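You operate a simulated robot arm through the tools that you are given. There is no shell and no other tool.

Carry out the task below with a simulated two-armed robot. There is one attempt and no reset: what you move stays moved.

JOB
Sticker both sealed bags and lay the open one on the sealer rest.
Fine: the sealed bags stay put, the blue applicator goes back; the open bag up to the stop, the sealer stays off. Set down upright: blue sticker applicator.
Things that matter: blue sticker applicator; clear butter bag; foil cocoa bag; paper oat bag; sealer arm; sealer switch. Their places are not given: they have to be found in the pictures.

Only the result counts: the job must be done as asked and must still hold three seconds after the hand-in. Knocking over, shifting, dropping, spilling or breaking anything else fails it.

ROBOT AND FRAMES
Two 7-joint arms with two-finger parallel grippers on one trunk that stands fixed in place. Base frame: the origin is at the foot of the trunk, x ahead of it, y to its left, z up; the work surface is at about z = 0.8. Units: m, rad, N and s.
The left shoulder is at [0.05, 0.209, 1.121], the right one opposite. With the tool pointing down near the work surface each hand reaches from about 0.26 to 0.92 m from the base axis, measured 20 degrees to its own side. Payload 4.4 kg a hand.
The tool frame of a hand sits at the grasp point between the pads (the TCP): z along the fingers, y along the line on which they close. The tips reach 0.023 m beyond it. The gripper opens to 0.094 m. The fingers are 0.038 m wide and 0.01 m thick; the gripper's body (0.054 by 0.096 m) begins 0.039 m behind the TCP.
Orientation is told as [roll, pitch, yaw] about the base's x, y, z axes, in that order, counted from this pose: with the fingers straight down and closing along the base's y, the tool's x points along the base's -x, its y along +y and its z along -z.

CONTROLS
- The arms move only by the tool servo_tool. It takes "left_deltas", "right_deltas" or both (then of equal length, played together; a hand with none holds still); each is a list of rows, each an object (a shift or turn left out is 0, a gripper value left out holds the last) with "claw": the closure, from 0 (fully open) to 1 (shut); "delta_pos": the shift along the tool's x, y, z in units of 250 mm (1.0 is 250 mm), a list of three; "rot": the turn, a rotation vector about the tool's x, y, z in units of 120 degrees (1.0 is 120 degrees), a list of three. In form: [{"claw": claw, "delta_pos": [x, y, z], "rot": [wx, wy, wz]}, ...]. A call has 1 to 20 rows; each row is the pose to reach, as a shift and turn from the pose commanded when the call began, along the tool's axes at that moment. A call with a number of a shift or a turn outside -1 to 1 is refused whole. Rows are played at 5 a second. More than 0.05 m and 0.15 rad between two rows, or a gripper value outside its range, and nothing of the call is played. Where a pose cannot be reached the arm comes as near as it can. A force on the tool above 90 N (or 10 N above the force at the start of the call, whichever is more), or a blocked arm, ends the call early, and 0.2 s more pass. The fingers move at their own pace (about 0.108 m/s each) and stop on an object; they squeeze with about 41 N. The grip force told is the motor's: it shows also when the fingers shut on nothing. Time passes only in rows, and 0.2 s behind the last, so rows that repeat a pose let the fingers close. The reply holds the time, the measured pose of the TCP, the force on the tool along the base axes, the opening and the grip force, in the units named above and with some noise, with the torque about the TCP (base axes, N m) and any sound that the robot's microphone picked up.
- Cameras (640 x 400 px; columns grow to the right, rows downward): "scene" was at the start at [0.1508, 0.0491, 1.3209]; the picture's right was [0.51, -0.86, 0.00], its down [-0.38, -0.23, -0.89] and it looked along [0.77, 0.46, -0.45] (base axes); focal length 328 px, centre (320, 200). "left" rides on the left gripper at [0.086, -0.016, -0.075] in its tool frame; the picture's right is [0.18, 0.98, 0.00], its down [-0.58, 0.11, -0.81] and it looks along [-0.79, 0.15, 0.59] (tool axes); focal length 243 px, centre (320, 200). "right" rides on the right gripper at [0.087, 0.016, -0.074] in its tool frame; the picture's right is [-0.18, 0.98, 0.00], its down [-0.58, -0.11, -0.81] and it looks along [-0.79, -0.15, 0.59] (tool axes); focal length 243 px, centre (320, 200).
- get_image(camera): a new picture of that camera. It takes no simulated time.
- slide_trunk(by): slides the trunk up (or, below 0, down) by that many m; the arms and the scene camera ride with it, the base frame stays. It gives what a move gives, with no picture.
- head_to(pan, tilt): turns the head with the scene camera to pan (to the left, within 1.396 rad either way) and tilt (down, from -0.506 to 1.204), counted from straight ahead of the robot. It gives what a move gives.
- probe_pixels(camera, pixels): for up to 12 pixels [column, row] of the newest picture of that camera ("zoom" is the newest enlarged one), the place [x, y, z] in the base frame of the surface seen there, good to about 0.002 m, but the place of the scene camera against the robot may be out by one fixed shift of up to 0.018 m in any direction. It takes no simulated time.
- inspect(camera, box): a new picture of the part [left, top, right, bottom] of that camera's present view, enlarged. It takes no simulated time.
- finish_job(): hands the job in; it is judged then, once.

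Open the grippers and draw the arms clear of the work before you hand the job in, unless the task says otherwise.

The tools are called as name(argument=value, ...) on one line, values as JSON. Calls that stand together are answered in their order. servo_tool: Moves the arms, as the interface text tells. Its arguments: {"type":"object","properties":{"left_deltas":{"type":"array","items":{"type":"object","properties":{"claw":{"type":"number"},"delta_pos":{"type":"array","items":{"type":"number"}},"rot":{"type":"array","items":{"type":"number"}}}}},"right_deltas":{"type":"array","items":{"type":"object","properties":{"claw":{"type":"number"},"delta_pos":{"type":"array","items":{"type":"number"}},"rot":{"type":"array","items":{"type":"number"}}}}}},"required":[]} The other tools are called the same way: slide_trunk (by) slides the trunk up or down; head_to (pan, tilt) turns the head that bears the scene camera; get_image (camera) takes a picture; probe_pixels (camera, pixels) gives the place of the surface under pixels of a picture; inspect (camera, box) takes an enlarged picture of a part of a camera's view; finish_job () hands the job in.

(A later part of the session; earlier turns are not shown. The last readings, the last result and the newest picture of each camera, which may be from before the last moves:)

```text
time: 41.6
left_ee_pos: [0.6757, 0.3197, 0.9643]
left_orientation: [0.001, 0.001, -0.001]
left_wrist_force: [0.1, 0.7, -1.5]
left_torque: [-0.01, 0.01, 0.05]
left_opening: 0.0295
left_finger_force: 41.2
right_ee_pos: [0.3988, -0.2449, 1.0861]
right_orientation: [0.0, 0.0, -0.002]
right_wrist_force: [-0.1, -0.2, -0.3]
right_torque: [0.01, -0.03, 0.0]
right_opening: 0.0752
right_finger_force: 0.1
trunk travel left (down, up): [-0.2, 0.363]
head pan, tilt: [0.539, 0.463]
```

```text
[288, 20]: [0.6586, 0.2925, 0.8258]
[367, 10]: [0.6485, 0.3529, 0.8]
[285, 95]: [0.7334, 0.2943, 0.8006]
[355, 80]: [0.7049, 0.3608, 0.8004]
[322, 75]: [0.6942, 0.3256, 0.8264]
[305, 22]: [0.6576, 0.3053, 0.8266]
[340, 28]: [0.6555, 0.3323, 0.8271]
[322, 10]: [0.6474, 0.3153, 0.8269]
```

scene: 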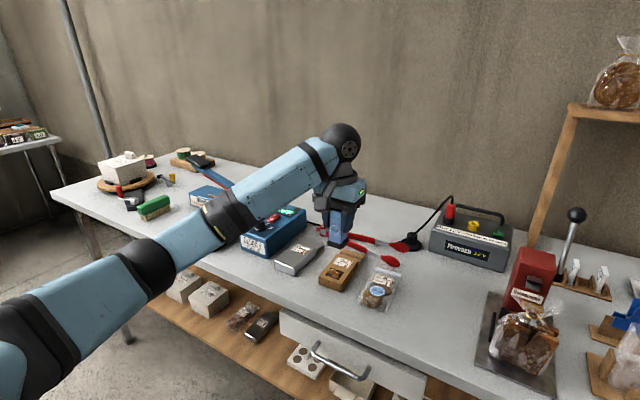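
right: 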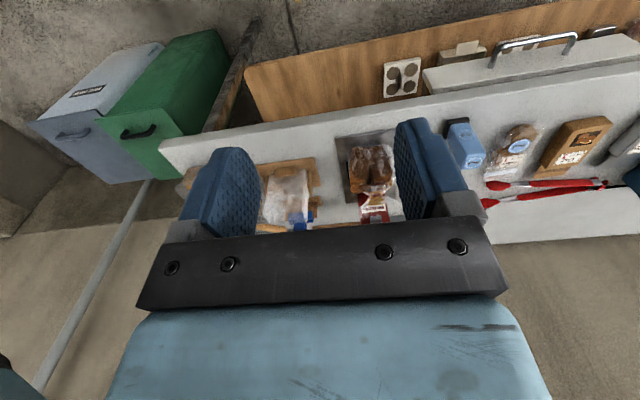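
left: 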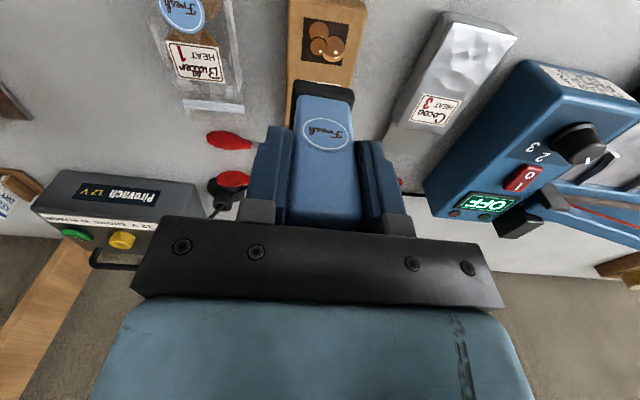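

Forearm stays above z≈0.97, clear. Oat's rear spans y 0.292–0.3475 (centre 0.320), matching the hand. I descend to z≈0.893.

servo_tool(left_deltas=[{"delta_pos": [0.0, 0.002, 0.1], "claw": 1.0}, {"delta_pos": [0.0, 0.002, 0.18], "claw": 1.0}, {"delta_pos": [0.0, 0.002, 0.25], "claw": 1.0}, {"delta_pos": [0.0, 0.002, 0.284], "claw": 1.0}, {"delta_pos": [0.0, 0.002, 0.284], "claw": 1.0}])

servo_tool(left_deltas=[{"delta_pos": [0.0, 0.0, 0.004], "claw": 1.0}, {"delta_pos": [0.0, 0.0, 0.008], "claw": 1.0}, {"delta_pos": [0.0, 0.0, 0.012], "claw": 1.0}, {"delta_pos": [0.0, 0.0, 0.016], "claw": 1.0}, {"delta_pos": [0.0, 0.0, 0.016], "claw": 1.0}])

get_image(camera="left")

```text
time: 42.8
left_ee_pos: [0.675, 0.3212, 0.8937]
left_orientation: [0.001, 0.002, -0.001]
left_wrist_force: [-0.1, -0.6, -1.2]
left_torque: [-0.01, 0.01, 0.0]
left_opening: 0.0299
left_finger_force: 41.5
right_ee_pos: [0.399, -0.2424, 1.0872]
right_orientation: [0.0, -0.001, -0.002]
right_wrist_force: [0.4, 0.1, 0.5]
right_torque: [0.0, 0.02, -0.03]
right_opening: 0.0753
right_finger_force: 0.0
trunk travel left (down, up): [-0.2, 0.363]
head pan, tilt: [0.539, 0.463]
```

```text
time: 44.0
left_ee_pos: [0.6746, 0.3212, 0.8901]
left_orientation: [-0.002, 0.001, 0.001]
left_wrist_force: [0.4, 0.3, -0.6]
left_torque: [-0.01, 0.04, 0.02]
left_opening: 0.0297
left_finger_force: 41.4
right_ee_pos: [0.3983, -0.2431, 1.0851]
right_orientation: [0.0, 0.0, -0.001]
right_wrist_force: [0.3, -0.8, -0.8]
right_torque: [0.01, -0.01, -0.03]
right_opening: 0.0754
right_finger_force: 0.1
trunk travel left (down, up): [-0.2, 0.363]
head pan, tilt: [0.539, 0.463]
```

```text
taken
```

left: 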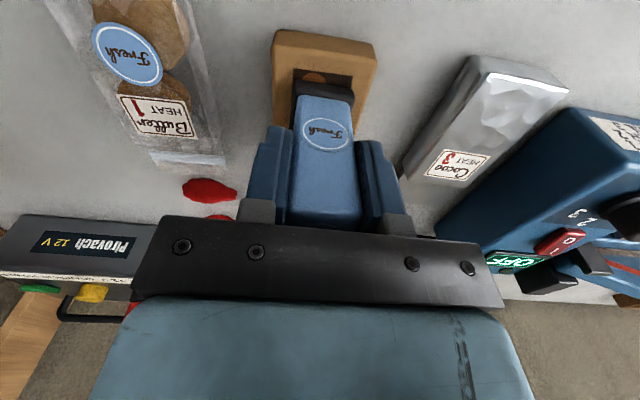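

At z≈0.890 almost touching (−0.6 N). I step 1 mm at a time for 4 mm more to press to roughly 20 N.

servo_tool(left_deltas=[{"delta_pos": [0.0, 0.0, 0.004], "claw": 1.0}, {"delta_pos": [0.0, 0.0, 0.008], "claw": 1.0}, {"delta_pos": [0.0, 0.0, 0.012], "claw": 1.0}, {"delta_pos": [0.0, 0.0, 0.016], "claw": 1.0}, {"delta_pos": [0.0, 0.0, 0.016], "claw": 1.0}])

```text
time: 45.2
left_ee_pos: [0.6731, 0.3226, 0.889]
left_orientation: [-0.001, -0.005, 0.001]
left_wrist_force: [7.1, 2.1, 19.8]
left_torque: [0.07, -0.31, -0.02]
left_opening: 0.0297
left_finger_force: 40.6
right_ee_pos: [0.3978, -0.244, 1.0869]
right_orientation: [-0.001, -0.001, 0.0]
right_wrist_force: [-0.1, 0.3, -0.3]
right_torque: [0.0, -0.02, 0.02]
right_opening: 0.0752
right_finger_force: 0.1
trunk travel left (down, up): [-0.2, 0.363]
head pan, tilt: [0.539, 0.463]
```

20 N reached. I lift gently straight up and look whether the sticker is on.

servo_tool(left_deltas=[{"delta_pos": [0.0, 0.0, -0.008], "claw": 1.0}, {"delta_pos": [0.0, 0.0, -0.02], "claw": 1.0}, {"delta_pos": [0.0, 0.0, -0.05], "claw": 1.0}, {"delta_pos": [0.0, 0.0, -0.15], "claw": 1.0}, {"delta_pos": [0.0, 0.0, -0.28], "claw": 1.0}, {"delta_pos": [0.0, 0.0, -0.32], "claw": 1.0}, {"delta_pos": [0.0, 0.0, -0.32], "claw": 1.0}])

get_image(camera="left")

inspect(camera="scene", box=[310, 210, 430, 330])

```text
time: 46.8
left_ee_pos: [0.6745, 0.3211, 0.9654]
left_orientation: [0.001, -0.001, 0.001]
left_wrist_force: [0.2, -0.1, -2.0]
left_torque: [0.05, 0.01, -0.01]
left_opening: 0.0299
left_finger_force: 41.1
right_ee_pos: [0.3992, -0.2435, 1.0867]
right_orientation: [0.001, 0.001, -0.002]
right_wrist_force: [-0.2, 0.2, 0.4]
right_torque: [-0.03, 0.01, 0.0]
right_opening: 0.0753
right_finger_force: 0.0
trunk travel left (down, up): [-0.2, 0.363]
head pan, tilt: [0.539, 0.463]
```

```text
taken
```

left: 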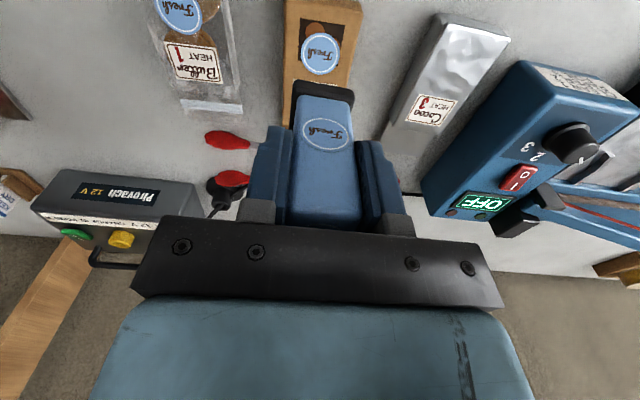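

```text
3.33 times, centred on (370, 270) of scene
```

zoom: 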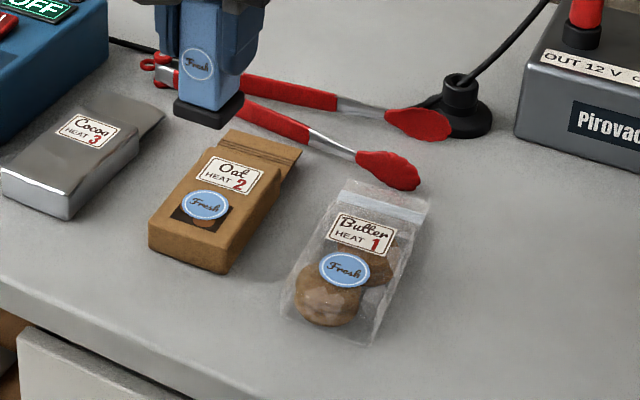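

Both bags now carry the sticker and look unmoved. I carry the applicator back over home by reversing the commanded path.

servo_tool(left_deltas=[{"delta_pos": [0.02, -0.12, 0.0], "claw": 1.0}, {"delta_pos": [0.06, -0.28, 0.0], "claw": 1.0}, {"delta_pos": [0.1, -0.44, 0.0], "claw": 1.0}, {"delta_pos": [0.15, -0.6, 0.0], "claw": 1.0}, {"delta_pos": [0.19, -0.74, 0.0], "claw": 1.0}, {"delta_pos": [0.224, -0.862, 0.0], "claw": 1.0}, {"delta_pos": [0.224, -0.862, 0.0], "claw": 1.0}, {"delta_pos": [0.224, -0.862, 0.1], "claw": 1.0}, {"delta_pos": [0.224, -0.862, 0.22], "claw": 1.0}, {"delta_pos": [0.224, -0.862, 0.32], "claw": 1.0}, {"delta_pos": [0.224, -0.862, 0.384], "claw": 1.0}, {"delta_pos": [0.224, -0.862, 0.384], "claw": 1.0}])

get_image(camera="left")

```text
time: 49.4
left_ee_pos: [0.6173, 0.1075, 0.8719]
left_orientation: [0.0, -0.001, -0.002]
left_wrist_force: [-0.2, -0.2, -1.4]
left_torque: [-0.01, 0.01, 0.02]
left_opening: 0.0297
left_finger_force: 41.0
right_ee_pos: [0.3981, -0.2421, 1.0867]
right_orientation: [-0.001, 0.001, -0.003]
right_wrist_force: [0.0, 0.3, -0.4]
right_torque: [0.02, -0.02, -0.03]
right_opening: 0.0751
right_finger_force: 0.0
trunk travel left (down, up): [-0.2, 0.363]
head pan, tilt: [0.539, 0.463]
```

```text
taken
```

left: 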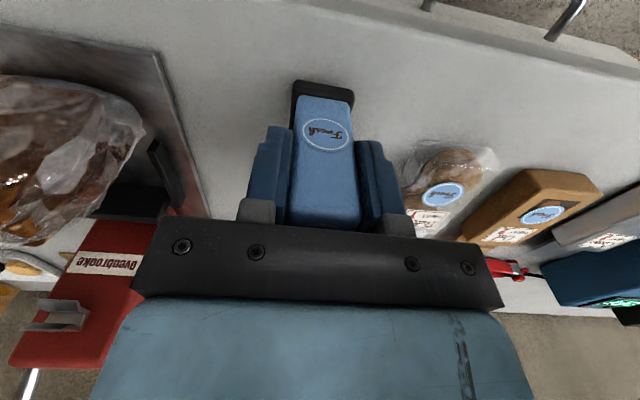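

At z≈0.872 over home. I step down toward contact (expected ~0.863–0.865).

servo_tool(left_deltas=[{"delta_pos": [0.0, 0.0, 0.008], "claw": 1.0}, {"delta_pos": [0.0, 0.0, 0.014], "claw": 1.0}, {"delta_pos": [0.0, 0.0, 0.02], "claw": 1.0}, {"delta_pos": [0.0, 0.0, 0.024], "claw": 1.0}, {"delta_pos": [0.0, 0.0, 0.024], "claw": 1.0}])

```text
time: 50.6
left_ee_pos: [0.6176, 0.1073, 0.8642]
left_orientation: [-0.001, 0.001, -0.001]
left_wrist_force: [-0.2, 0.1, -1.4]
left_torque: [0.02, 0.0, 0.01]
left_opening: 0.0299
left_finger_force: 40.9
right_ee_pos: [0.3984, -0.2431, 1.0872]
right_orientation: [0.0, 0.0, -0.001]
right_wrist_force: [-1.1, -0.9, -0.9]
right_torque: [0.04, 0.01, 0.0]
right_opening: 0.0752
right_finger_force: 0.1
trunk travel left (down, up): [-0.2, 0.363]
head pan, tilt: [0.539, 0.463]
```

No contact yet (−1.4 N at 0.8642); two more 1 mm steps.

servo_tool(left_deltas=[{"delta_pos": [0.0, 0.0, 0.004], "claw": 1.0}, {"delta_pos": [0.0, 0.0, 0.006], "claw": 1.0}, {"delta_pos": [0.0, 0.0, 0.006], "claw": 1.0}])

```text
time: 51.4
left_ee_pos: [0.618, 0.1064, 0.8638]
left_orientation: [-0.001, 0.001, -0.001]
left_wrist_force: [0.3, -0.5, -1.3]
left_torque: [0.01, -0.02, 0.04]
left_opening: 0.0296
left_finger_force: 40.4
right_ee_pos: [0.3991, -0.2428, 1.0875]
right_orientation: [-0.001, -0.001, -0.001]
right_wrist_force: [0.6, -0.7, 0.1]
right_torque: [0.04, -0.03, -0.01]
right_opening: 0.0754
right_finger_force: 0.1
trunk travel left (down, up): [-0.2, 0.363]
head pan, tilt: [0.539, 0.463]
```

Still not touching; another 1 mm.

servo_tool(left_deltas=[{"delta_pos": [0.0, 0.0, 0.004], "claw": 1.0}, {"delta_pos": [0.0, 0.0, 0.004], "claw": 1.0}])

```text
time: 52.0
left_ee_pos: [0.6185, 0.1077, 0.8631]
left_orientation: [0.001, 0.0, 0.0]
left_wrist_force: [2.3, 0.6, 4.5]
left_torque: [0.07, -0.05, -0.04]
left_opening: 0.0297
left_finger_force: 40.6
right_ee_pos: [0.3987, -0.2432, 1.0858]
right_orientation: [0.001, -0.001, -0.002]
right_wrist_force: [-0.8, -0.6, 0.1]
right_torque: [-0.01, -0.02, -0.01]
right_opening: 0.0752
right_finger_force: 0.1
trunk travel left (down, up): [-0.2, 0.363]
head pan, tilt: [0.539, 0.463]
```

Contact at z≈0.863 (4.5 N). I open the fingers in place and check.

servo_tool(left_deltas=[{"delta_pos": [0.0, 0.0, -0.002], "claw": 0.6}, {"delta_pos": [0.0, 0.0, -0.002], "claw": 0.4}, {"delta_pos": [0.0, 0.0, -0.002], "claw": 0.2}, {"delta_pos": [0.0, 0.0, -0.002], "claw": 0.2}, {"delta_pos": [0.0, 0.0, -0.002], "claw": 0.2}])

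get_image(camera="left")

```text
time: 53.2
left_ee_pos: [0.6178, 0.1078, 0.8622]
left_orientation: [0.001, -0.001, 0.0]
left_wrist_force: [-0.2, 0.1, -0.6]
left_torque: [0.0, 0.03, 0.03]
left_opening: 0.0752
left_finger_force: 0.0
right_ee_pos: [0.3973, -0.2435, 1.0864]
right_orientation: [0.002, -0.001, -0.002]
right_wrist_force: [-0.9, 0.1, 0.6]
right_torque: [0.03, -0.01, 0.0]
right_opening: 0.0751
right_finger_force: 0.0
trunk travel left (down, up): [-0.2, 0.363]
head pan, tilt: [0.539, 0.463]
```

```text
taken
```

left: 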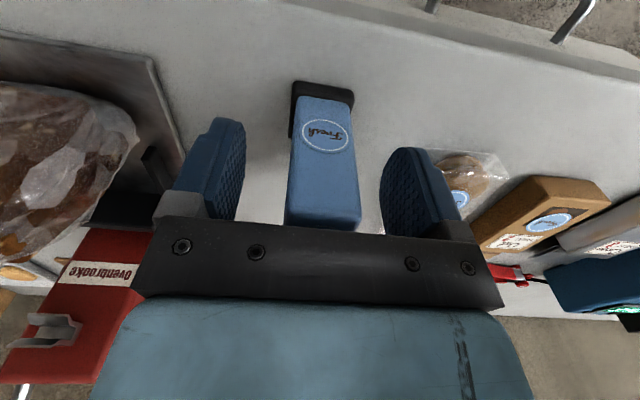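

The applicator stands free between the fingers. I raise the left hand straight up, then move left toward the cocoa bag.

servo_tool(left_deltas=[{"delta_pos": [0.0, 0.0, -0.08], "claw": 0.2}, {"delta_pos": [0.0, 0.0, -0.2], "claw": 0.2}, {"delta_pos": [0.0, 0.0, -0.36], "claw": 0.2}, {"delta_pos": [0.0, 0.0, -0.54], "claw": 0.2}, {"delta_pos": [0.0, 0.0, -0.7], "claw": 0.2}, {"delta_pos": [0.08, 0.14, -0.74], "claw": 0.2}, {"delta_pos": [0.16, 0.3, -0.74], "claw": 0.2}, {"delta_pos": [0.22, 0.47, -0.74], "claw": 0.2}, {"delta_pos": [0.28, 0.64, -0.74], "claw": 0.2}, {"delta_pos": [0.34, 0.81, -0.74], "claw": 0.2}, {"delta_pos": [0.4, 0.98, -0.74], "claw": 0.2}, {"delta_pos": [0.4, 0.98, -0.74], "claw": 0.2}])

get_image(camera="scene")

get_image(camera="left")

```text
time: 55.8
left_ee_pos: [0.5198, 0.3534, 1.0473]
left_orientation: [0.001, 0.001, -0.003]
left_wrist_force: [0.3, 0.7, 0.0]
left_torque: [0.02, 0.02, -0.02]
left_opening: 0.0752
left_finger_force: 0.1
right_ee_pos: [0.3988, -0.2428, 1.0858]
right_orientation: [-0.001, 0.001, -0.002]
right_wrist_force: [0.2, 0.1, 0.1]
right_torque: [-0.02, 0.01, -0.03]
right_opening: 0.0752
right_finger_force: 0.1
trunk travel left (down, up): [-0.2, 0.363]
head pan, tilt: [0.539, 0.463]
```

```text
taken
```

scene: 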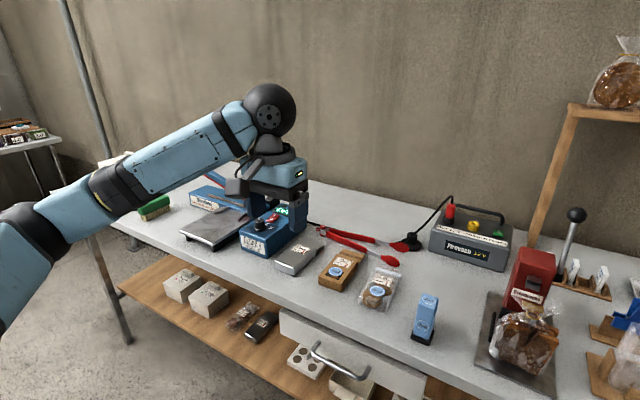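

```text
taken
```

left: 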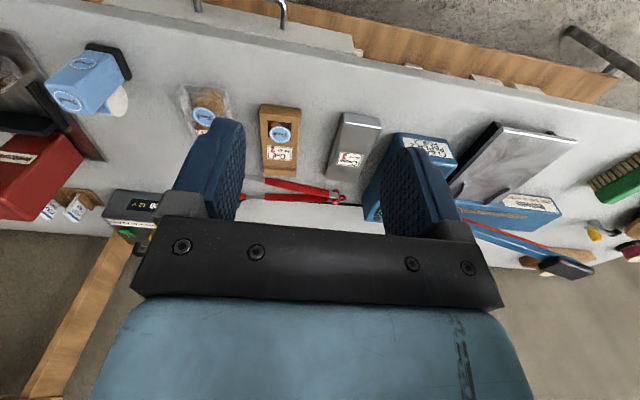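

All as expected in the scene. I move the left hand behind and above the cocoa bag for precise probing of its body and flap.

servo_tool(left_deltas=[{"delta_pos": [0.0, 0.15, 0.06], "claw": 0.2}, {"delta_pos": [-0.04, 0.3, 0.12], "claw": 0.2}, {"delta_pos": [-0.08, 0.386, 0.2], "claw": 0.2}, {"delta_pos": [-0.12, 0.386, 0.28], "claw": 0.2}, {"delta_pos": [-0.16, 0.386, 0.34], "claw": 0.2}, {"delta_pos": [-0.16, 0.386, 0.34], "claw": 0.2}])

get_image(camera="left")

inspect(camera="left", box=[250, 60, 390, 200])

```text
time: 57.2
left_ee_pos: [0.5571, 0.4478, 0.9601]
left_orientation: [0.001, 0.002, -0.002]
left_wrist_force: [-0.5, 0.3, -0.3]
left_torque: [0.01, 0.0, -0.02]
left_opening: 0.0752
left_finger_force: 0.0
right_ee_pos: [0.3995, -0.244, 1.0872]
right_orientation: [-0.002, 0.0, -0.002]
right_wrist_force: [0.8, -0.8, -0.4]
right_torque: [-0.02, -0.03, 0.0]
right_opening: 0.0751
right_finger_force: 0.1
trunk travel left (down, up): [-0.2, 0.363]
head pan, tilt: [0.539, 0.463]
```

```text
taken
```

left: 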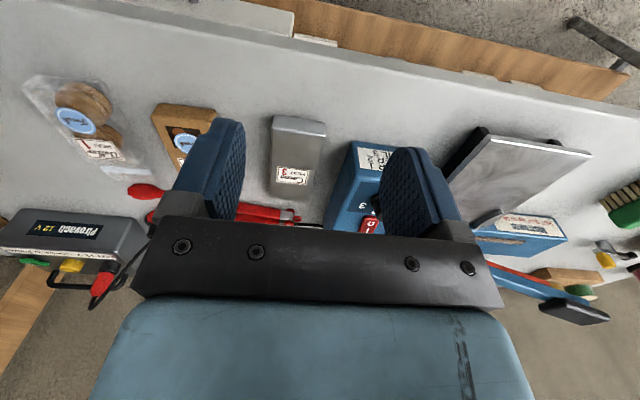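

```text
2.86 times, centred on (320, 130) of left
```

zoom: 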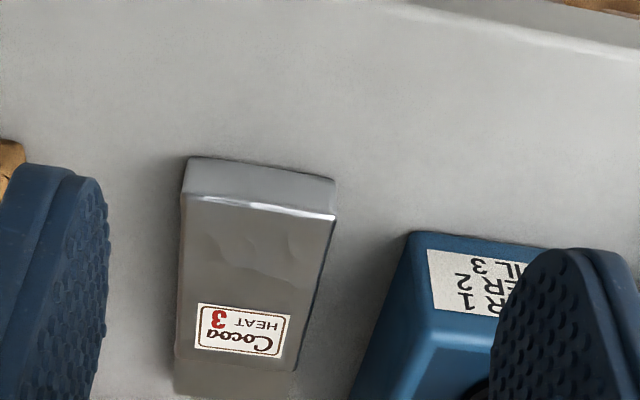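

I probe the cocoa bag's top edges, rear face, front shoulder and flap in this zoom.

probe_pixels(camera="zoom", pixels=[[188, 205], [330, 222], [182, 280], [318, 285], [178, 345], [302, 350], [186, 165], [332, 185], [240, 365], [240, 380], [180, 385], [290, 385]])

inspect(camera="left", box=[260, 160, 330, 210])

```text
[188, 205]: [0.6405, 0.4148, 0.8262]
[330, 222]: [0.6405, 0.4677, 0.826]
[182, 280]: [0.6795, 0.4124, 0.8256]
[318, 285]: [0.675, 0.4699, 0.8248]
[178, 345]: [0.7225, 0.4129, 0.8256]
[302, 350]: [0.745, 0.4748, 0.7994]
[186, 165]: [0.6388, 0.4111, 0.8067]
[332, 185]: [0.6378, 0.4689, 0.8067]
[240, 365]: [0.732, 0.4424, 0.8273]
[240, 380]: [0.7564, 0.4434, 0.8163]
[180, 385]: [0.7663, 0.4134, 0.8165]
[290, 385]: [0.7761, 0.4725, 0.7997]
```

```text
8.00 times, centred on (295, 185) of left
```

zoom: 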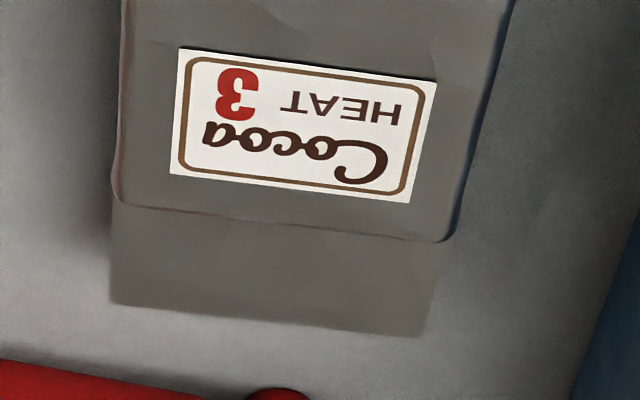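

The cocoa flap is plain and unsealed — confirmed the open bag. I probe the shoulder line and flap end.

probe_pixels(camera="zoom", pixels=[[150, 200], [280, 218], [420, 232], [150, 212], [280, 232], [420, 248], [130, 295], [280, 315], [410, 328], [118, 260], [428, 290], [460, 200]])

```text
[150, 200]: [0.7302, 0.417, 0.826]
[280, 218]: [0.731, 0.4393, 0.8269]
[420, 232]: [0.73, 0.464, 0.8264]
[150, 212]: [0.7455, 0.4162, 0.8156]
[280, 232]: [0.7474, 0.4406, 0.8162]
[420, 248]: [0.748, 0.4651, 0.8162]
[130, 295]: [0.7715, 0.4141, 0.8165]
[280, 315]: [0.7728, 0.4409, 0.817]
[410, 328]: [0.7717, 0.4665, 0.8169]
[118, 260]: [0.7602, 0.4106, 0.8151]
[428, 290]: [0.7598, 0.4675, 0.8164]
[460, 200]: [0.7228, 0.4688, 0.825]
```

Cocoa: body x 0.638–0.737, y 0.412–0.470 (centre 0.441, yaw≈0), flap z≈0.8165 to x≈0.773. I hover over its rear part at (0.658, 0.441).

servo_tool(left_deltas=[{"delta_pos": [-0.13, -0.01, 0.0], "claw": 0.2}, {"delta_pos": [-0.26, -0.02, 0.0], "claw": 0.2}, {"delta_pos": [-0.36, -0.027, 0.0], "claw": 0.2}, {"delta_pos": [-0.404, -0.027, 0.0], "claw": 0.2}, {"delta_pos": [-0.404, -0.027, 0.0], "claw": 0.2}, {"delta_pos": [-0.404, -0.027, 0.14], "claw": 0.2}, {"delta_pos": [-0.404, -0.027, 0.26], "claw": 0.2}, {"delta_pos": [-0.404, -0.027, 0.34], "claw": 0.2}, {"delta_pos": [-0.404, -0.027, 0.34], "claw": 0.2}])

get_image(camera="left")

get_image(camera="scene")

```text
time: 59.2
left_ee_pos: [0.6597, 0.4406, 0.8768]
left_orientation: [0.0, -0.001, -0.001]
left_wrist_force: [0.0, 0.7, 0.3]
left_torque: [-0.01, -0.01, 0.03]
left_opening: 0.0752
left_finger_force: 0.1
right_ee_pos: [0.3992, -0.243, 1.0855]
right_orientation: [0.0, 0.0, 0.0]
right_wrist_force: [1.5, -0.7, 1.1]
right_torque: [0.0, 0.02, 0.02]
right_opening: 0.075
right_finger_force: 0.0
trunk travel left (down, up): [-0.2, 0.363]
head pan, tilt: [0.539, 0.463]
```

```text
taken
```

left: 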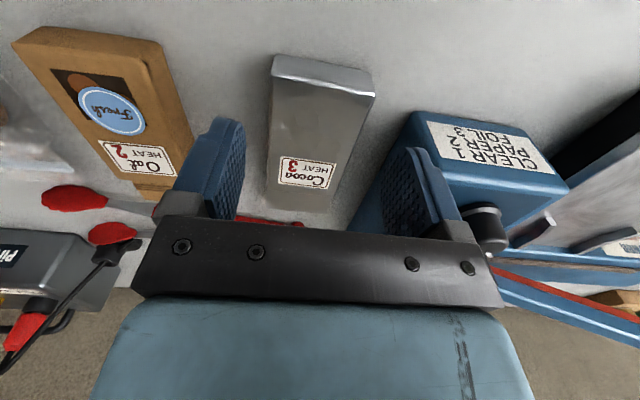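

```text
taken
```

scene: 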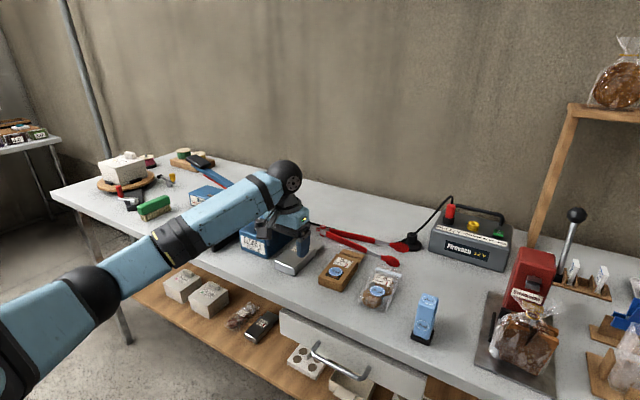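

Hand is centred over the bag (fingers both sides at cols 225 and 415). I descend to z≈0.8265 (tips ~3.5 mm above the table).

servo_tool(left_deltas=[{"delta_pos": [0.0, 0.0, 0.06], "claw": 0.2}, {"delta_pos": [0.0, 0.0, 0.12], "claw": 0.2}, {"delta_pos": [0.0, 0.0, 0.17], "claw": 0.2}, {"delta_pos": [0.0, 0.0, 0.2], "claw": 0.2}, {"delta_pos": [0.0, 0.0, 0.2], "claw": 0.2}])

get_image(camera="left")

inspect(camera="scene", box=[200, 180, 360, 300])

```text
time: 60.4
left_ee_pos: [0.6582, 0.4411, 0.8276]
left_orientation: [0.001, 0.0, -0.002]
left_wrist_force: [-0.5, -0.3, 1.1]
left_torque: [0.01, 0.02, -0.04]
left_opening: 0.0753
left_finger_force: 0.0
right_ee_pos: [0.3986, -0.243, 1.0862]
right_orientation: [0.001, 0.0, -0.001]
right_wrist_force: [0.4, 0.4, 0.4]
right_torque: [0.04, 0.01, -0.02]
right_opening: 0.0751
right_finger_force: 0.0
trunk travel left (down, up): [-0.2, 0.363]
head pan, tilt: [0.539, 0.463]
```

```text
taken
```

left: 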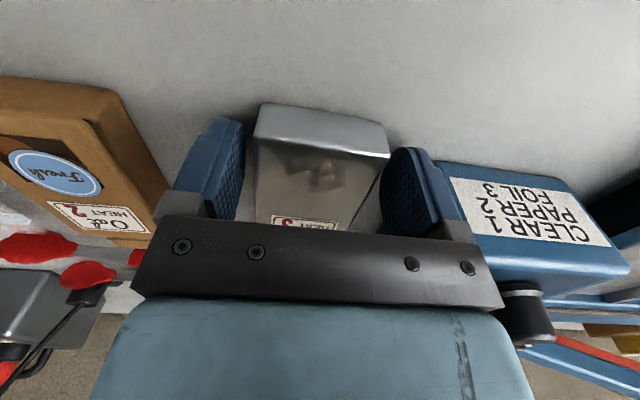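

```text
3.33 times, centred on (280, 240) of scene
```

zoom: 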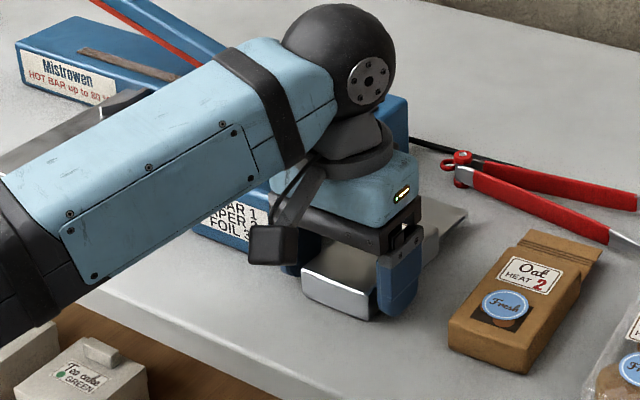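

Fingers straddle the bag evenly at (245..260) and (385..390). I close gently to claw 0.5 and read the grip.

servo_tool(left_deltas=[{"delta_pos": [0.0, 0.0, 0.0], "claw": 0.3}, {"delta_pos": [0.0, 0.0, 0.0], "claw": 0.4}, {"delta_pos": [0.0, 0.0, 0.0], "claw": 0.5}, {"delta_pos": [0.0, 0.0, 0.0], "claw": 0.5}, {"delta_pos": [0.0, 0.0, 0.0], "claw": 0.5}])

get_image(camera="left")

```text
time: 61.6
left_ee_pos: [0.6584, 0.4418, 0.8274]
left_orientation: [0.001, 0.001, 0.0]
left_wrist_force: [-0.1, -0.7, 0.1]
left_torque: [-0.02, -0.05, -0.04]
left_opening: 0.06
left_finger_force: 12.4
right_ee_pos: [0.3988, -0.243, 1.0861]
right_orientation: [0.0, -0.001, -0.002]
right_wrist_force: [-0.4, -0.1, -0.2]
right_torque: [-0.02, -0.02, -0.03]
right_opening: 0.0752
right_finger_force: 0.0
trunk travel left (down, up): [-0.2, 0.363]
head pan, tilt: [0.539, 0.463]
```

```text
taken
```

left: 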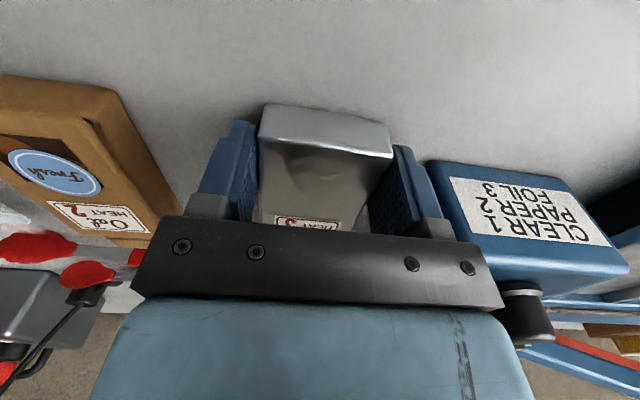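

Grip at 0.060 m with 12 N. I tighten moderately (claw 0.7) and lift straight up 20 mm to test.

servo_tool(left_deltas=[{"delta_pos": [0.0, 0.0, 0.0], "claw": 0.7}, {"delta_pos": [0.0, 0.0, 0.0], "claw": 0.7}, {"delta_pos": [0.0, 0.0, -0.02], "claw": 0.7}, {"delta_pos": [0.0, 0.0, -0.05], "claw": 0.7}, {"delta_pos": [0.0, 0.0, -0.08], "claw": 0.7}, {"delta_pos": [0.0, 0.0, -0.08], "claw": 0.7}])

get_image(camera="left")

inspect(camera="scene", box=[240, 180, 380, 300])

```text
time: 63.0
left_ee_pos: [0.6572, 0.4421, 0.8467]
left_orientation: [0.0, 0.0, 0.0]
left_wrist_force: [-0.6, 1.3, -0.9]
left_torque: [0.01, 0.02, 0.04]
left_opening: 0.0598
left_finger_force: 11.6
right_ee_pos: [0.3987, -0.243, 1.0864]
right_orientation: [-0.001, -0.001, -0.003]
right_wrist_force: [0.4, -0.4, -0.3]
right_torque: [-0.01, -0.01, 0.02]
right_opening: 0.0754
right_finger_force: 0.1
trunk travel left (down, up): [-0.2, 0.363]
head pan, tilt: [0.539, 0.463]
```

```text
taken
```

left: 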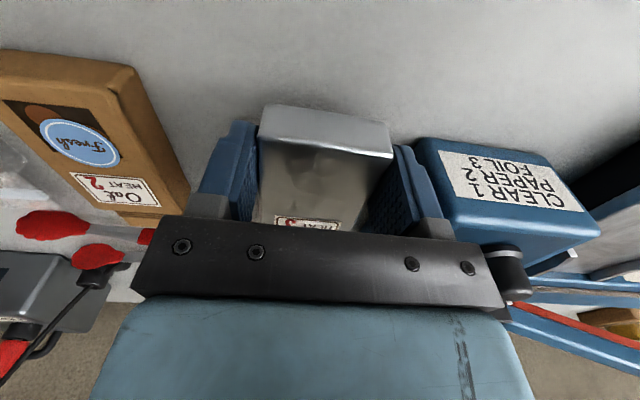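

```text
3.33 times, centred on (310, 240) of scene
```

zoom: 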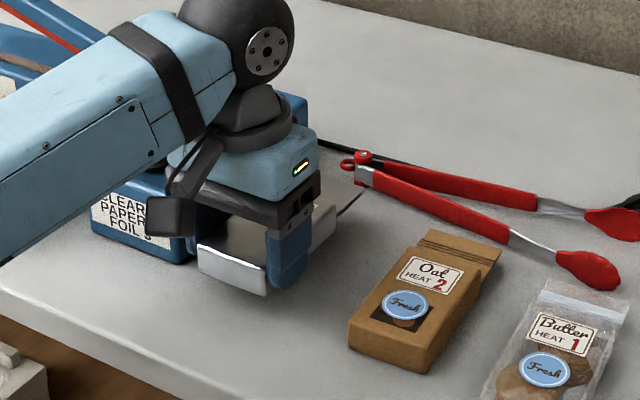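

The bag is held level (grip ~12 N, soft). I lift to z≈0.97, draw back so its flap stays clear of the sealer arm, and start moving left.

servo_tool(left_deltas=[{"delta_pos": [0.0, 0.0, -0.1], "claw": 0.7}, {"delta_pos": [0.0, 0.0, -0.22], "claw": 0.7}, {"delta_pos": [0.02, 0.0, -0.34], "claw": 0.7}, {"delta_pos": [0.06, 0.0, -0.44], "claw": 0.7}, {"delta_pos": [0.108, 0.0, -0.5], "claw": 0.7}, {"delta_pos": [0.108, 0.0, -0.5], "claw": 0.7}, {"delta_pos": [0.108, 0.12, -0.5], "claw": 0.7}, {"delta_pos": [0.108, 0.26, -0.5], "claw": 0.7}, {"delta_pos": [0.108, 0.4, -0.5], "claw": 0.7}, {"delta_pos": [0.108, 0.5, -0.5], "claw": 0.7}, {"delta_pos": [0.108, 0.5, -0.5], "claw": 0.7}])

get_image(camera="scene")

get_image(camera="left")

```text
time: 65.4
left_ee_pos: [0.6324, 0.5662, 0.9714]
left_orientation: [-0.001, 0.001, 0.0]
left_wrist_force: [0.0, 0.7, -1.3]
left_torque: [-0.03, 0.07, 0.01]
left_opening: 0.0597
left_finger_force: 11.8
right_ee_pos: [0.4001, -0.2431, 1.0861]
right_orientation: [-0.001, -0.001, -0.001]
right_wrist_force: [-0.1, -0.7, 0.1]
right_torque: [-0.01, -0.04, 0.01]
right_opening: 0.0754
right_finger_force: 0.0
trunk travel left (down, up): [-0.2, 0.363]
head pan, tilt: [0.539, 0.463]
```

```text
taken
```

scene: 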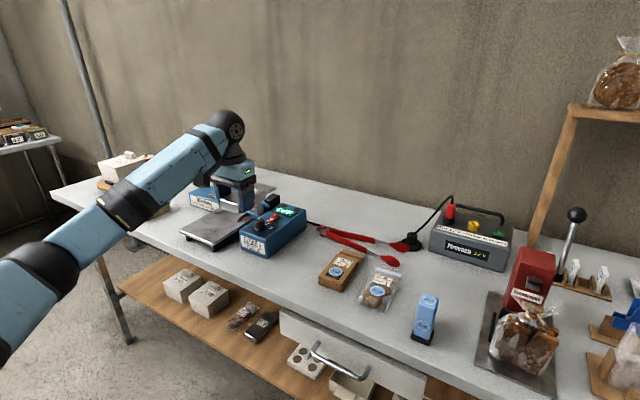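

```text
taken
```

left: 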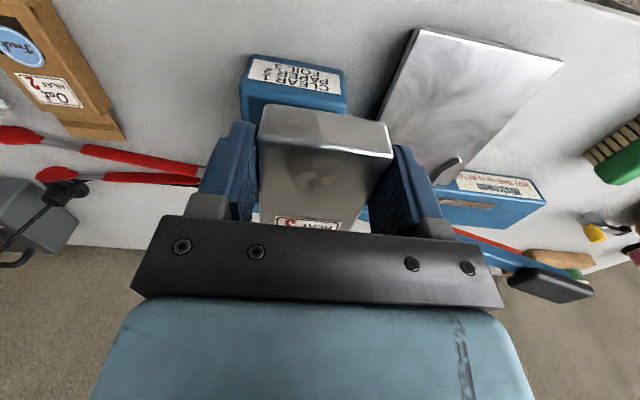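

Bag still level over the control box with clearance. I continue to y≈0.701, drawing back slightly to x≈0.625.

servo_tool(left_deltas=[{"delta_pos": [0.01, 0.12, 0.0], "claw": 0.7}, {"delta_pos": [0.02, 0.26, 0.0], "claw": 0.7}, {"delta_pos": [0.028, 0.4, 0.0], "claw": 0.7}, {"delta_pos": [0.028, 0.5, 0.0], "claw": 0.7}, {"delta_pos": [0.028, 0.539, 0.0], "claw": 0.7}, {"delta_pos": [0.028, 0.539, 0.0], "claw": 0.7}])

get_image(camera="left")

inspect(camera="scene", box=[140, 130, 320, 270])

```text
time: 66.8
left_ee_pos: [0.625, 0.7035, 0.972]
left_orientation: [0.001, -0.001, 0.001]
left_wrist_force: [0.5, 0.0, 0.0]
left_torque: [-0.02, 0.01, 0.0]
left_opening: 0.0599
left_finger_force: 12.2
right_ee_pos: [0.399, -0.2431, 1.0856]
right_orientation: [0.001, 0.0, -0.002]
right_wrist_force: [0.5, -0.3, 0.2]
right_torque: [-0.01, -0.03, 0.04]
right_opening: 0.0753
right_finger_force: 0.0
trunk travel left (down, up): [-0.2, 0.363]
head pan, tilt: [0.539, 0.463]
```

```text
taken
```

left: 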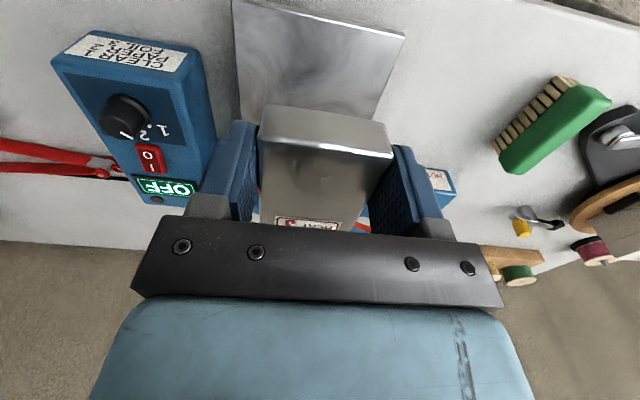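

```text
2.86 times, centred on (230, 200) of scene
```

zoom: 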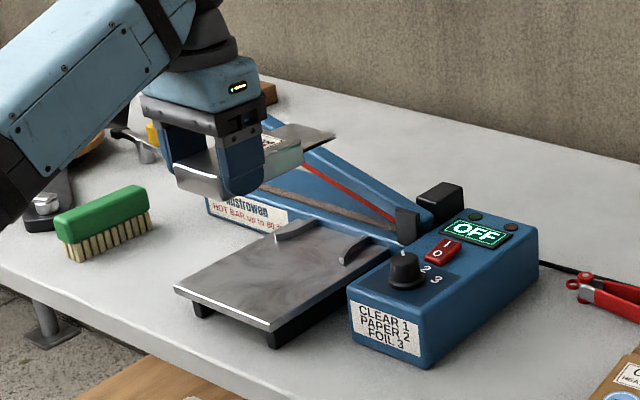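

I check alignment: probe tray corners at (236,5), (402,38) and the held bag's rear top edges at (264,130), (388,155).

probe_pixels(camera="left", pixels=[[236, 8], [401, 38], [240, 100], [384, 115], [264, 140], [384, 160], [262, 112], [386, 130], [275, 200], [360, 205]])

```text
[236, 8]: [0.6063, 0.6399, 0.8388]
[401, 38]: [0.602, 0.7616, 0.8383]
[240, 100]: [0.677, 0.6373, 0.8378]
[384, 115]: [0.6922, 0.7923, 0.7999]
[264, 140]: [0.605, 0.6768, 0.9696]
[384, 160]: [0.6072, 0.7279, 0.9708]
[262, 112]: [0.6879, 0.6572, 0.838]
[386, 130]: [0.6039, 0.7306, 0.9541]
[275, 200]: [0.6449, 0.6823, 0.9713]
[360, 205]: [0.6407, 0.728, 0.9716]
```

Held bag: y 0.675–0.7306, rear x≈0.604, level. I shift −1.5 mm in y and lower to TCP z≈0.869 (bag bottom ~3 mm above the tray).

servo_tool(left_deltas=[{"delta_pos": [0.0, -0.006, 0.1], "claw": 0.7}, {"delta_pos": [0.0, -0.006, 0.2], "claw": 0.7}, {"delta_pos": [0.0, -0.006, 0.29], "claw": 0.7}, {"delta_pos": [0.0, -0.006, 0.36], "claw": 0.7}, {"delta_pos": [0.0, -0.006, 0.4], "claw": 0.7}, {"delta_pos": [0.0, -0.006, 0.412], "claw": 0.7}, {"delta_pos": [0.0, -0.006, 0.412], "claw": 0.7}])

get_image(camera="left")

inspect(camera="scene", box=[150, 140, 310, 260])

```text
time: 68.4
left_ee_pos: [0.6253, 0.6995, 0.8682]
left_orientation: [-0.001, 0.001, 0.001]
left_wrist_force: [-0.9, 1.0, -0.5]
left_torque: [-0.05, 0.06, -0.01]
left_opening: 0.0598
left_finger_force: 12.1
right_ee_pos: [0.399, -0.2419, 1.086]
right_orientation: [0.0, 0.0, -0.002]
right_wrist_force: [-0.1, -0.6, 0.4]
right_torque: [-0.02, -0.05, 0.05]
right_opening: 0.0753
right_finger_force: 0.0
trunk travel left (down, up): [-0.2, 0.363]
head pan, tilt: [0.539, 0.463]
```

```text
taken
```

left: 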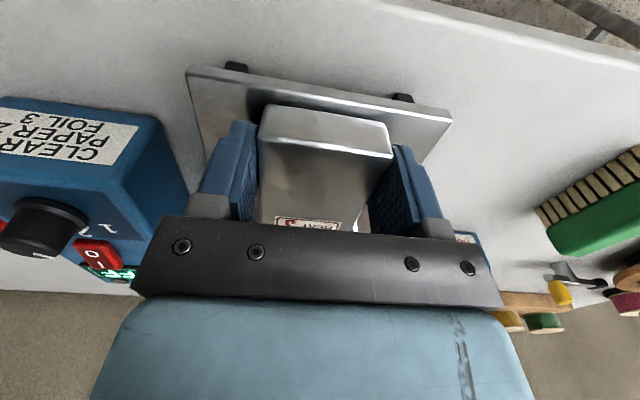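

```text
3.33 times, centred on (230, 200) of scene
```

zoom: 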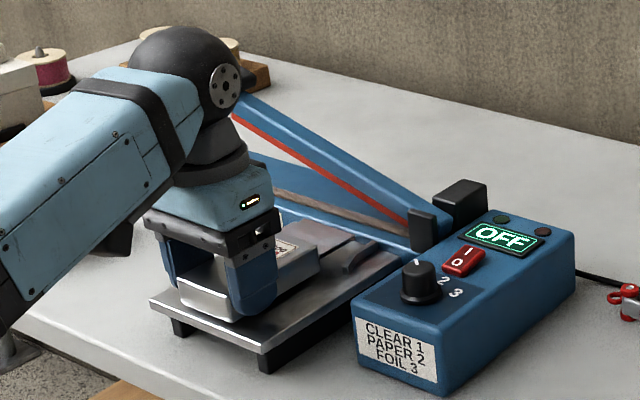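

The bag sits just above the tray, aligned with the guides; sealer still shows OFF. I lower 2 mm and slide forward 40 mm toward the stop, watching forces.

servo_tool(left_deltas=[{"delta_pos": [0.0, 0.004, 0.004], "claw": 0.7}, {"delta_pos": [0.0, 0.004, 0.008], "claw": 0.7}, {"delta_pos": [-0.03, 0.004, 0.008], "claw": 0.7}, {"delta_pos": [-0.06, 0.004, 0.008], "claw": 0.7}, {"delta_pos": [-0.09, 0.004, 0.008], "claw": 0.7}, {"delta_pos": [-0.12, 0.004, 0.008], "claw": 0.7}, {"delta_pos": [-0.15, 0.004, 0.008], "claw": 0.7}, {"delta_pos": [-0.16, 0.004, 0.008], "claw": 0.7}, {"delta_pos": [-0.16, 0.004, 0.008], "claw": 0.7}])

get_image(camera="left")

inspect(camera="scene", box=[150, 140, 310, 260])

```text
time: 70.4
left_ee_pos: [0.6653, 0.7001, 0.8673]
left_orientation: [-0.001, -0.001, 0.001]
left_wrist_force: [-0.4, 0.1, -1.2]
left_torque: [0.01, 0.03, 0.01]
left_opening: 0.0598
left_finger_force: 12.1
right_ee_pos: [0.3993, -0.2433, 1.0863]
right_orientation: [-0.001, 0.0, -0.002]
right_wrist_force: [0.6, 0.2, -0.4]
right_torque: [0.02, -0.02, 0.0]
right_opening: 0.0753
right_finger_force: 0.1
trunk travel left (down, up): [-0.2, 0.363]
head pan, tilt: [0.539, 0.463]
```

```text
taken
```

left: 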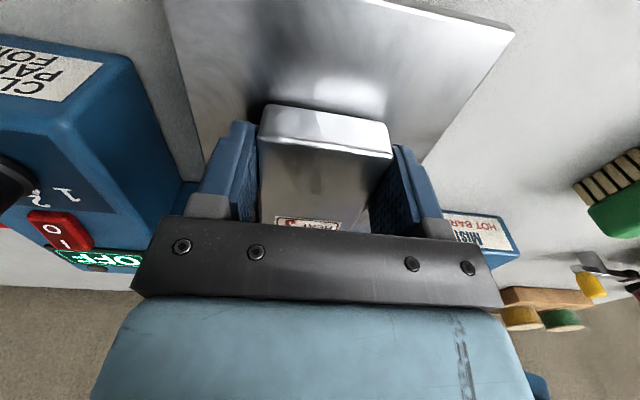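

```text
3.33 times, centred on (230, 200) of scene
```

zoom: 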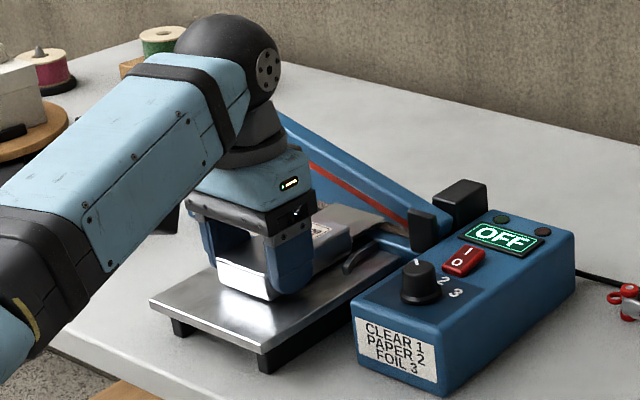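

Sliding freely (no force), ~12 mm left to the stop. I lower ~1.25 mm and advance in 2 mm steps to +9 mm.

servo_tool(left_deltas=[{"delta_pos": [0.0, 0.0, 0.003], "claw": 0.7}, {"delta_pos": [0.0, 0.0, 0.005], "claw": 0.7}, {"delta_pos": [-0.01, 0.0, 0.005], "claw": 0.7}, {"delta_pos": [-0.02, 0.0, 0.005], "claw": 0.7}, {"delta_pos": [-0.03, 0.0, 0.005], "claw": 0.7}, {"delta_pos": [-0.036, 0.0, 0.005], "claw": 0.7}, {"delta_pos": [-0.036, 0.0, 0.005], "claw": 0.7}])

```text
time: 72.0
left_ee_pos: [0.6755, 0.701, 0.8659]
left_orientation: [-0.001, 0.001, 0.001]
left_wrist_force: [0.0, -0.7, 0.7]
left_torque: [0.0, 0.04, -0.03]
left_opening: 0.0596
left_finger_force: 11.6
right_ee_pos: [0.3989, -0.243, 1.0859]
right_orientation: [0.001, -0.002, -0.002]
right_wrist_force: [0.0, 0.7, 0.5]
right_torque: [0.0, 0.01, -0.01]
right_opening: 0.0753
right_finger_force: 0.1
trunk travel left (down, up): [-0.2, 0.363]
head pan, tilt: [0.539, 0.463]
```

No x-force yet at x≈0.6755; I go on in 1 mm steps (2 mm), then check.

servo_tool(left_deltas=[{"delta_pos": [-0.004, 0.0, 0.0], "claw": 0.7}, {"delta_pos": [-0.008, 0.0, 0.0], "claw": 0.7}, {"delta_pos": [-0.008, 0.0, 0.0], "claw": 0.7}])

get_image(camera="left")

inspect(camera="scene", box=[200, 170, 280, 230])

```text
time: 72.8
left_ee_pos: [0.6758, 0.7011, 0.8651]
left_orientation: [0.0, 0.0, -0.001]
left_wrist_force: [0.5, 0.3, -1.2]
left_torque: [-0.01, 0.03, 0.0]
left_opening: 0.0595
left_finger_force: 12.3
right_ee_pos: [0.3985, -0.2428, 1.086]
right_orientation: [0.001, 0.0, -0.002]
right_wrist_force: [-0.7, 0.5, -0.2]
right_torque: [0.05, -0.02, 0.0]
right_opening: 0.0753
right_finger_force: 0.1
trunk travel left (down, up): [-0.2, 0.363]
head pan, tilt: [0.539, 0.463]
```

```text
taken
```

left: 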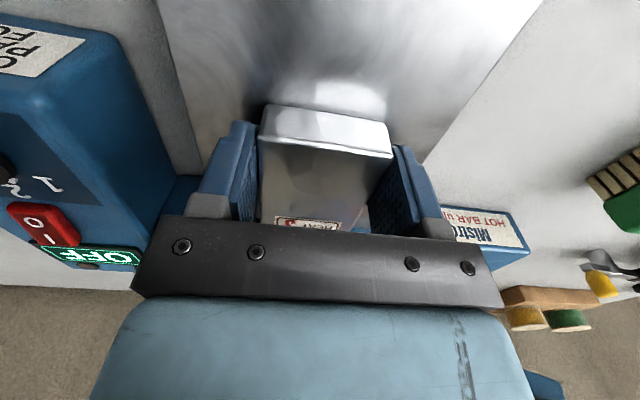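

```text
6.67 times, centred on (240, 200) of scene
```

zoom: 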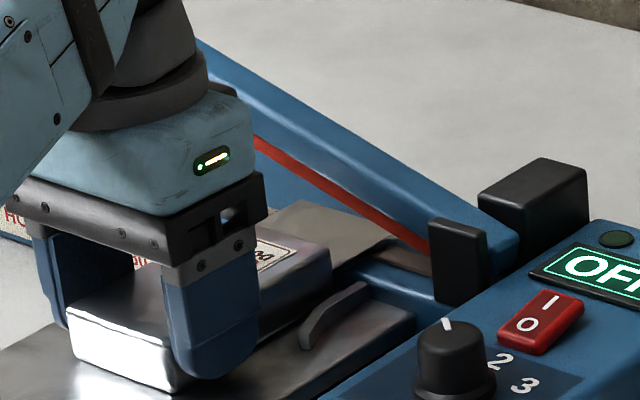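

The flap now lies over the hot bar, body front near the stop. I continue another 2 mm in 1 mm steps.

servo_tool(left_deltas=[{"delta_pos": [-0.004, 0.0, 0.0], "claw": 0.7}, {"delta_pos": [-0.008, 0.0, 0.0], "claw": 0.7}, {"delta_pos": [-0.008, 0.0, 0.0], "claw": 0.7}])

```text
time: 73.6
left_ee_pos: [0.6784, 0.7013, 0.8664]
left_orientation: [-0.001, 0.0, 0.0]
left_wrist_force: [-0.2, 0.0, -1.1]
left_torque: [0.01, 0.05, 0.02]
left_opening: 0.0598
left_finger_force: 12.5
right_ee_pos: [0.3987, -0.2438, 1.0866]
right_orientation: [0.001, -0.001, -0.001]
right_wrist_force: [-0.6, 0.3, -0.1]
right_torque: [0.01, 0.0, 0.01]
right_opening: 0.0753
right_finger_force: 0.1
trunk travel left (down, up): [-0.2, 0.363]
head pan, tilt: [0.539, 0.463]
```

Still no contact at x≈0.678; another 2 mm.

servo_tool(left_deltas=[{"delta_pos": [-0.004, 0.0, 0.0], "claw": 0.7}, {"delta_pos": [-0.008, 0.0, 0.0], "claw": 0.7}, {"delta_pos": [-0.008, 0.0, 0.0], "claw": 0.7}])

```text
time: 74.4
left_ee_pos: [0.6799, 0.7012, 0.8659]
left_orientation: [0.001, -0.001, 0.001]
left_wrist_force: [0.2, 0.1, 0.0]
left_torque: [-0.01, 0.0, 0.0]
left_opening: 0.0599
left_finger_force: 12.0
right_ee_pos: [0.3996, -0.2429, 1.0869]
right_orientation: [-0.002, -0.001, -0.001]
right_wrist_force: [-0.3, -0.2, 0.0]
right_torque: [-0.03, 0.04, 0.03]
right_opening: 0.0753
right_finger_force: 0.0
trunk travel left (down, up): [-0.2, 0.363]
head pan, tilt: [0.539, 0.463]
```

Still free at x≈0.680. I continue 2 mm more with checks.

servo_tool(left_deltas=[{"delta_pos": [-0.004, 0.0, 0.0], "claw": 0.7}, {"delta_pos": [-0.008, 0.0, 0.0], "claw": 0.7}, {"delta_pos": [-0.008, 0.0, 0.0], "claw": 0.7}])

inspect(camera="scene", box=[210, 180, 270, 230])

```text
time: 75.2
left_ee_pos: [0.6843, 0.7015, 0.8656]
left_orientation: [0.001, 0.001, 0.001]
left_wrist_force: [0.7, -0.1, -0.9]
left_torque: [0.0, 0.04, 0.01]
left_opening: 0.0598
left_finger_force: 11.9
right_ee_pos: [0.4, -0.2435, 1.0875]
right_orientation: [0.0, 0.0, -0.002]
right_wrist_force: [0.5, 0.2, 0.7]
right_torque: [-0.01, 0.0, -0.01]
right_opening: 0.0753
right_finger_force: 0.0
trunk travel left (down, up): [-0.2, 0.363]
head pan, tilt: [0.539, 0.463]
```

```text
8.00 times, centred on (240, 205) of scene
```

zoom: 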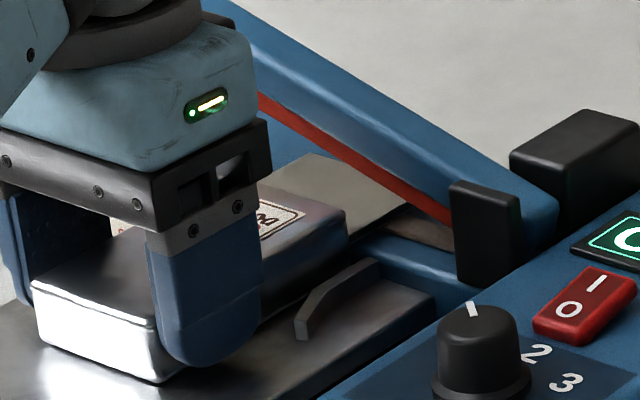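

No contact at x≈0.684. I probe the bag's front corner (345,215), flap and the sealer body's front edge in this zoom to see the remaining gap.

probe_pixels(camera="zoom", pixels=[[340, 212], [340, 228], [347, 240], [385, 258], [370, 250], [400, 275], [420, 285], [350, 270], [300, 335], [310, 175], [400, 220], [375, 245]])

```text
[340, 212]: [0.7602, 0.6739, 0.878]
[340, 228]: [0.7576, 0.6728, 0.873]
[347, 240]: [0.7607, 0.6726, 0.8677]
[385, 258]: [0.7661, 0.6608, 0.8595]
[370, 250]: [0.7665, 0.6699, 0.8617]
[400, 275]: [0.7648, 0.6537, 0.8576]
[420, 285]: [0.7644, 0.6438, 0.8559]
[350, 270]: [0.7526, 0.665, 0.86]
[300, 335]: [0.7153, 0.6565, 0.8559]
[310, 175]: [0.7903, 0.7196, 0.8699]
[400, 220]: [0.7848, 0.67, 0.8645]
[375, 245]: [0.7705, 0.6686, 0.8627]
```

Relative gap in the scene view is ~3–4 mm (bag front 0.7605, body edge ~0.764). I continue in 1 mm steps.

servo_tool(left_deltas=[{"delta_pos": [-0.004, 0.0, 0.0], "claw": 0.7}, {"delta_pos": [-0.008, 0.0, 0.0], "claw": 0.7}, {"delta_pos": [-0.008, 0.0, 0.0], "claw": 0.7}])

inspect(camera="scene", box=[210, 180, 270, 230])

```text
time: 76.0
left_ee_pos: [0.6835, 0.6994, 0.8657]
left_orientation: [0.0, 0.0, 0.002]
left_wrist_force: [-7.4, 1.8, -0.9]
left_torque: [0.02, 0.15, 0.01]
left_opening: 0.0597
left_finger_force: 12.1
right_ee_pos: [0.3985, -0.2425, 1.0856]
right_orientation: [-0.001, 0.0, -0.002]
right_wrist_force: [0.5, 0.3, -0.2]
right_torque: [0.0, -0.02, -0.01]
right_opening: 0.0751
right_finger_force: 0.0
trunk travel left (down, up): [-0.2, 0.363]
head pan, tilt: [0.539, 0.463]
```

```text
8.00 times, centred on (240, 205) of scene
```

zoom: 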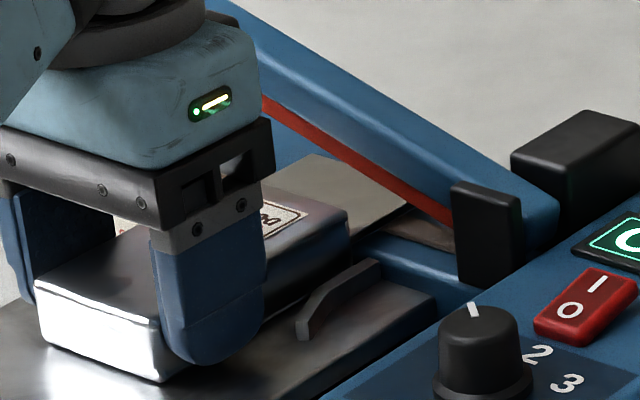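

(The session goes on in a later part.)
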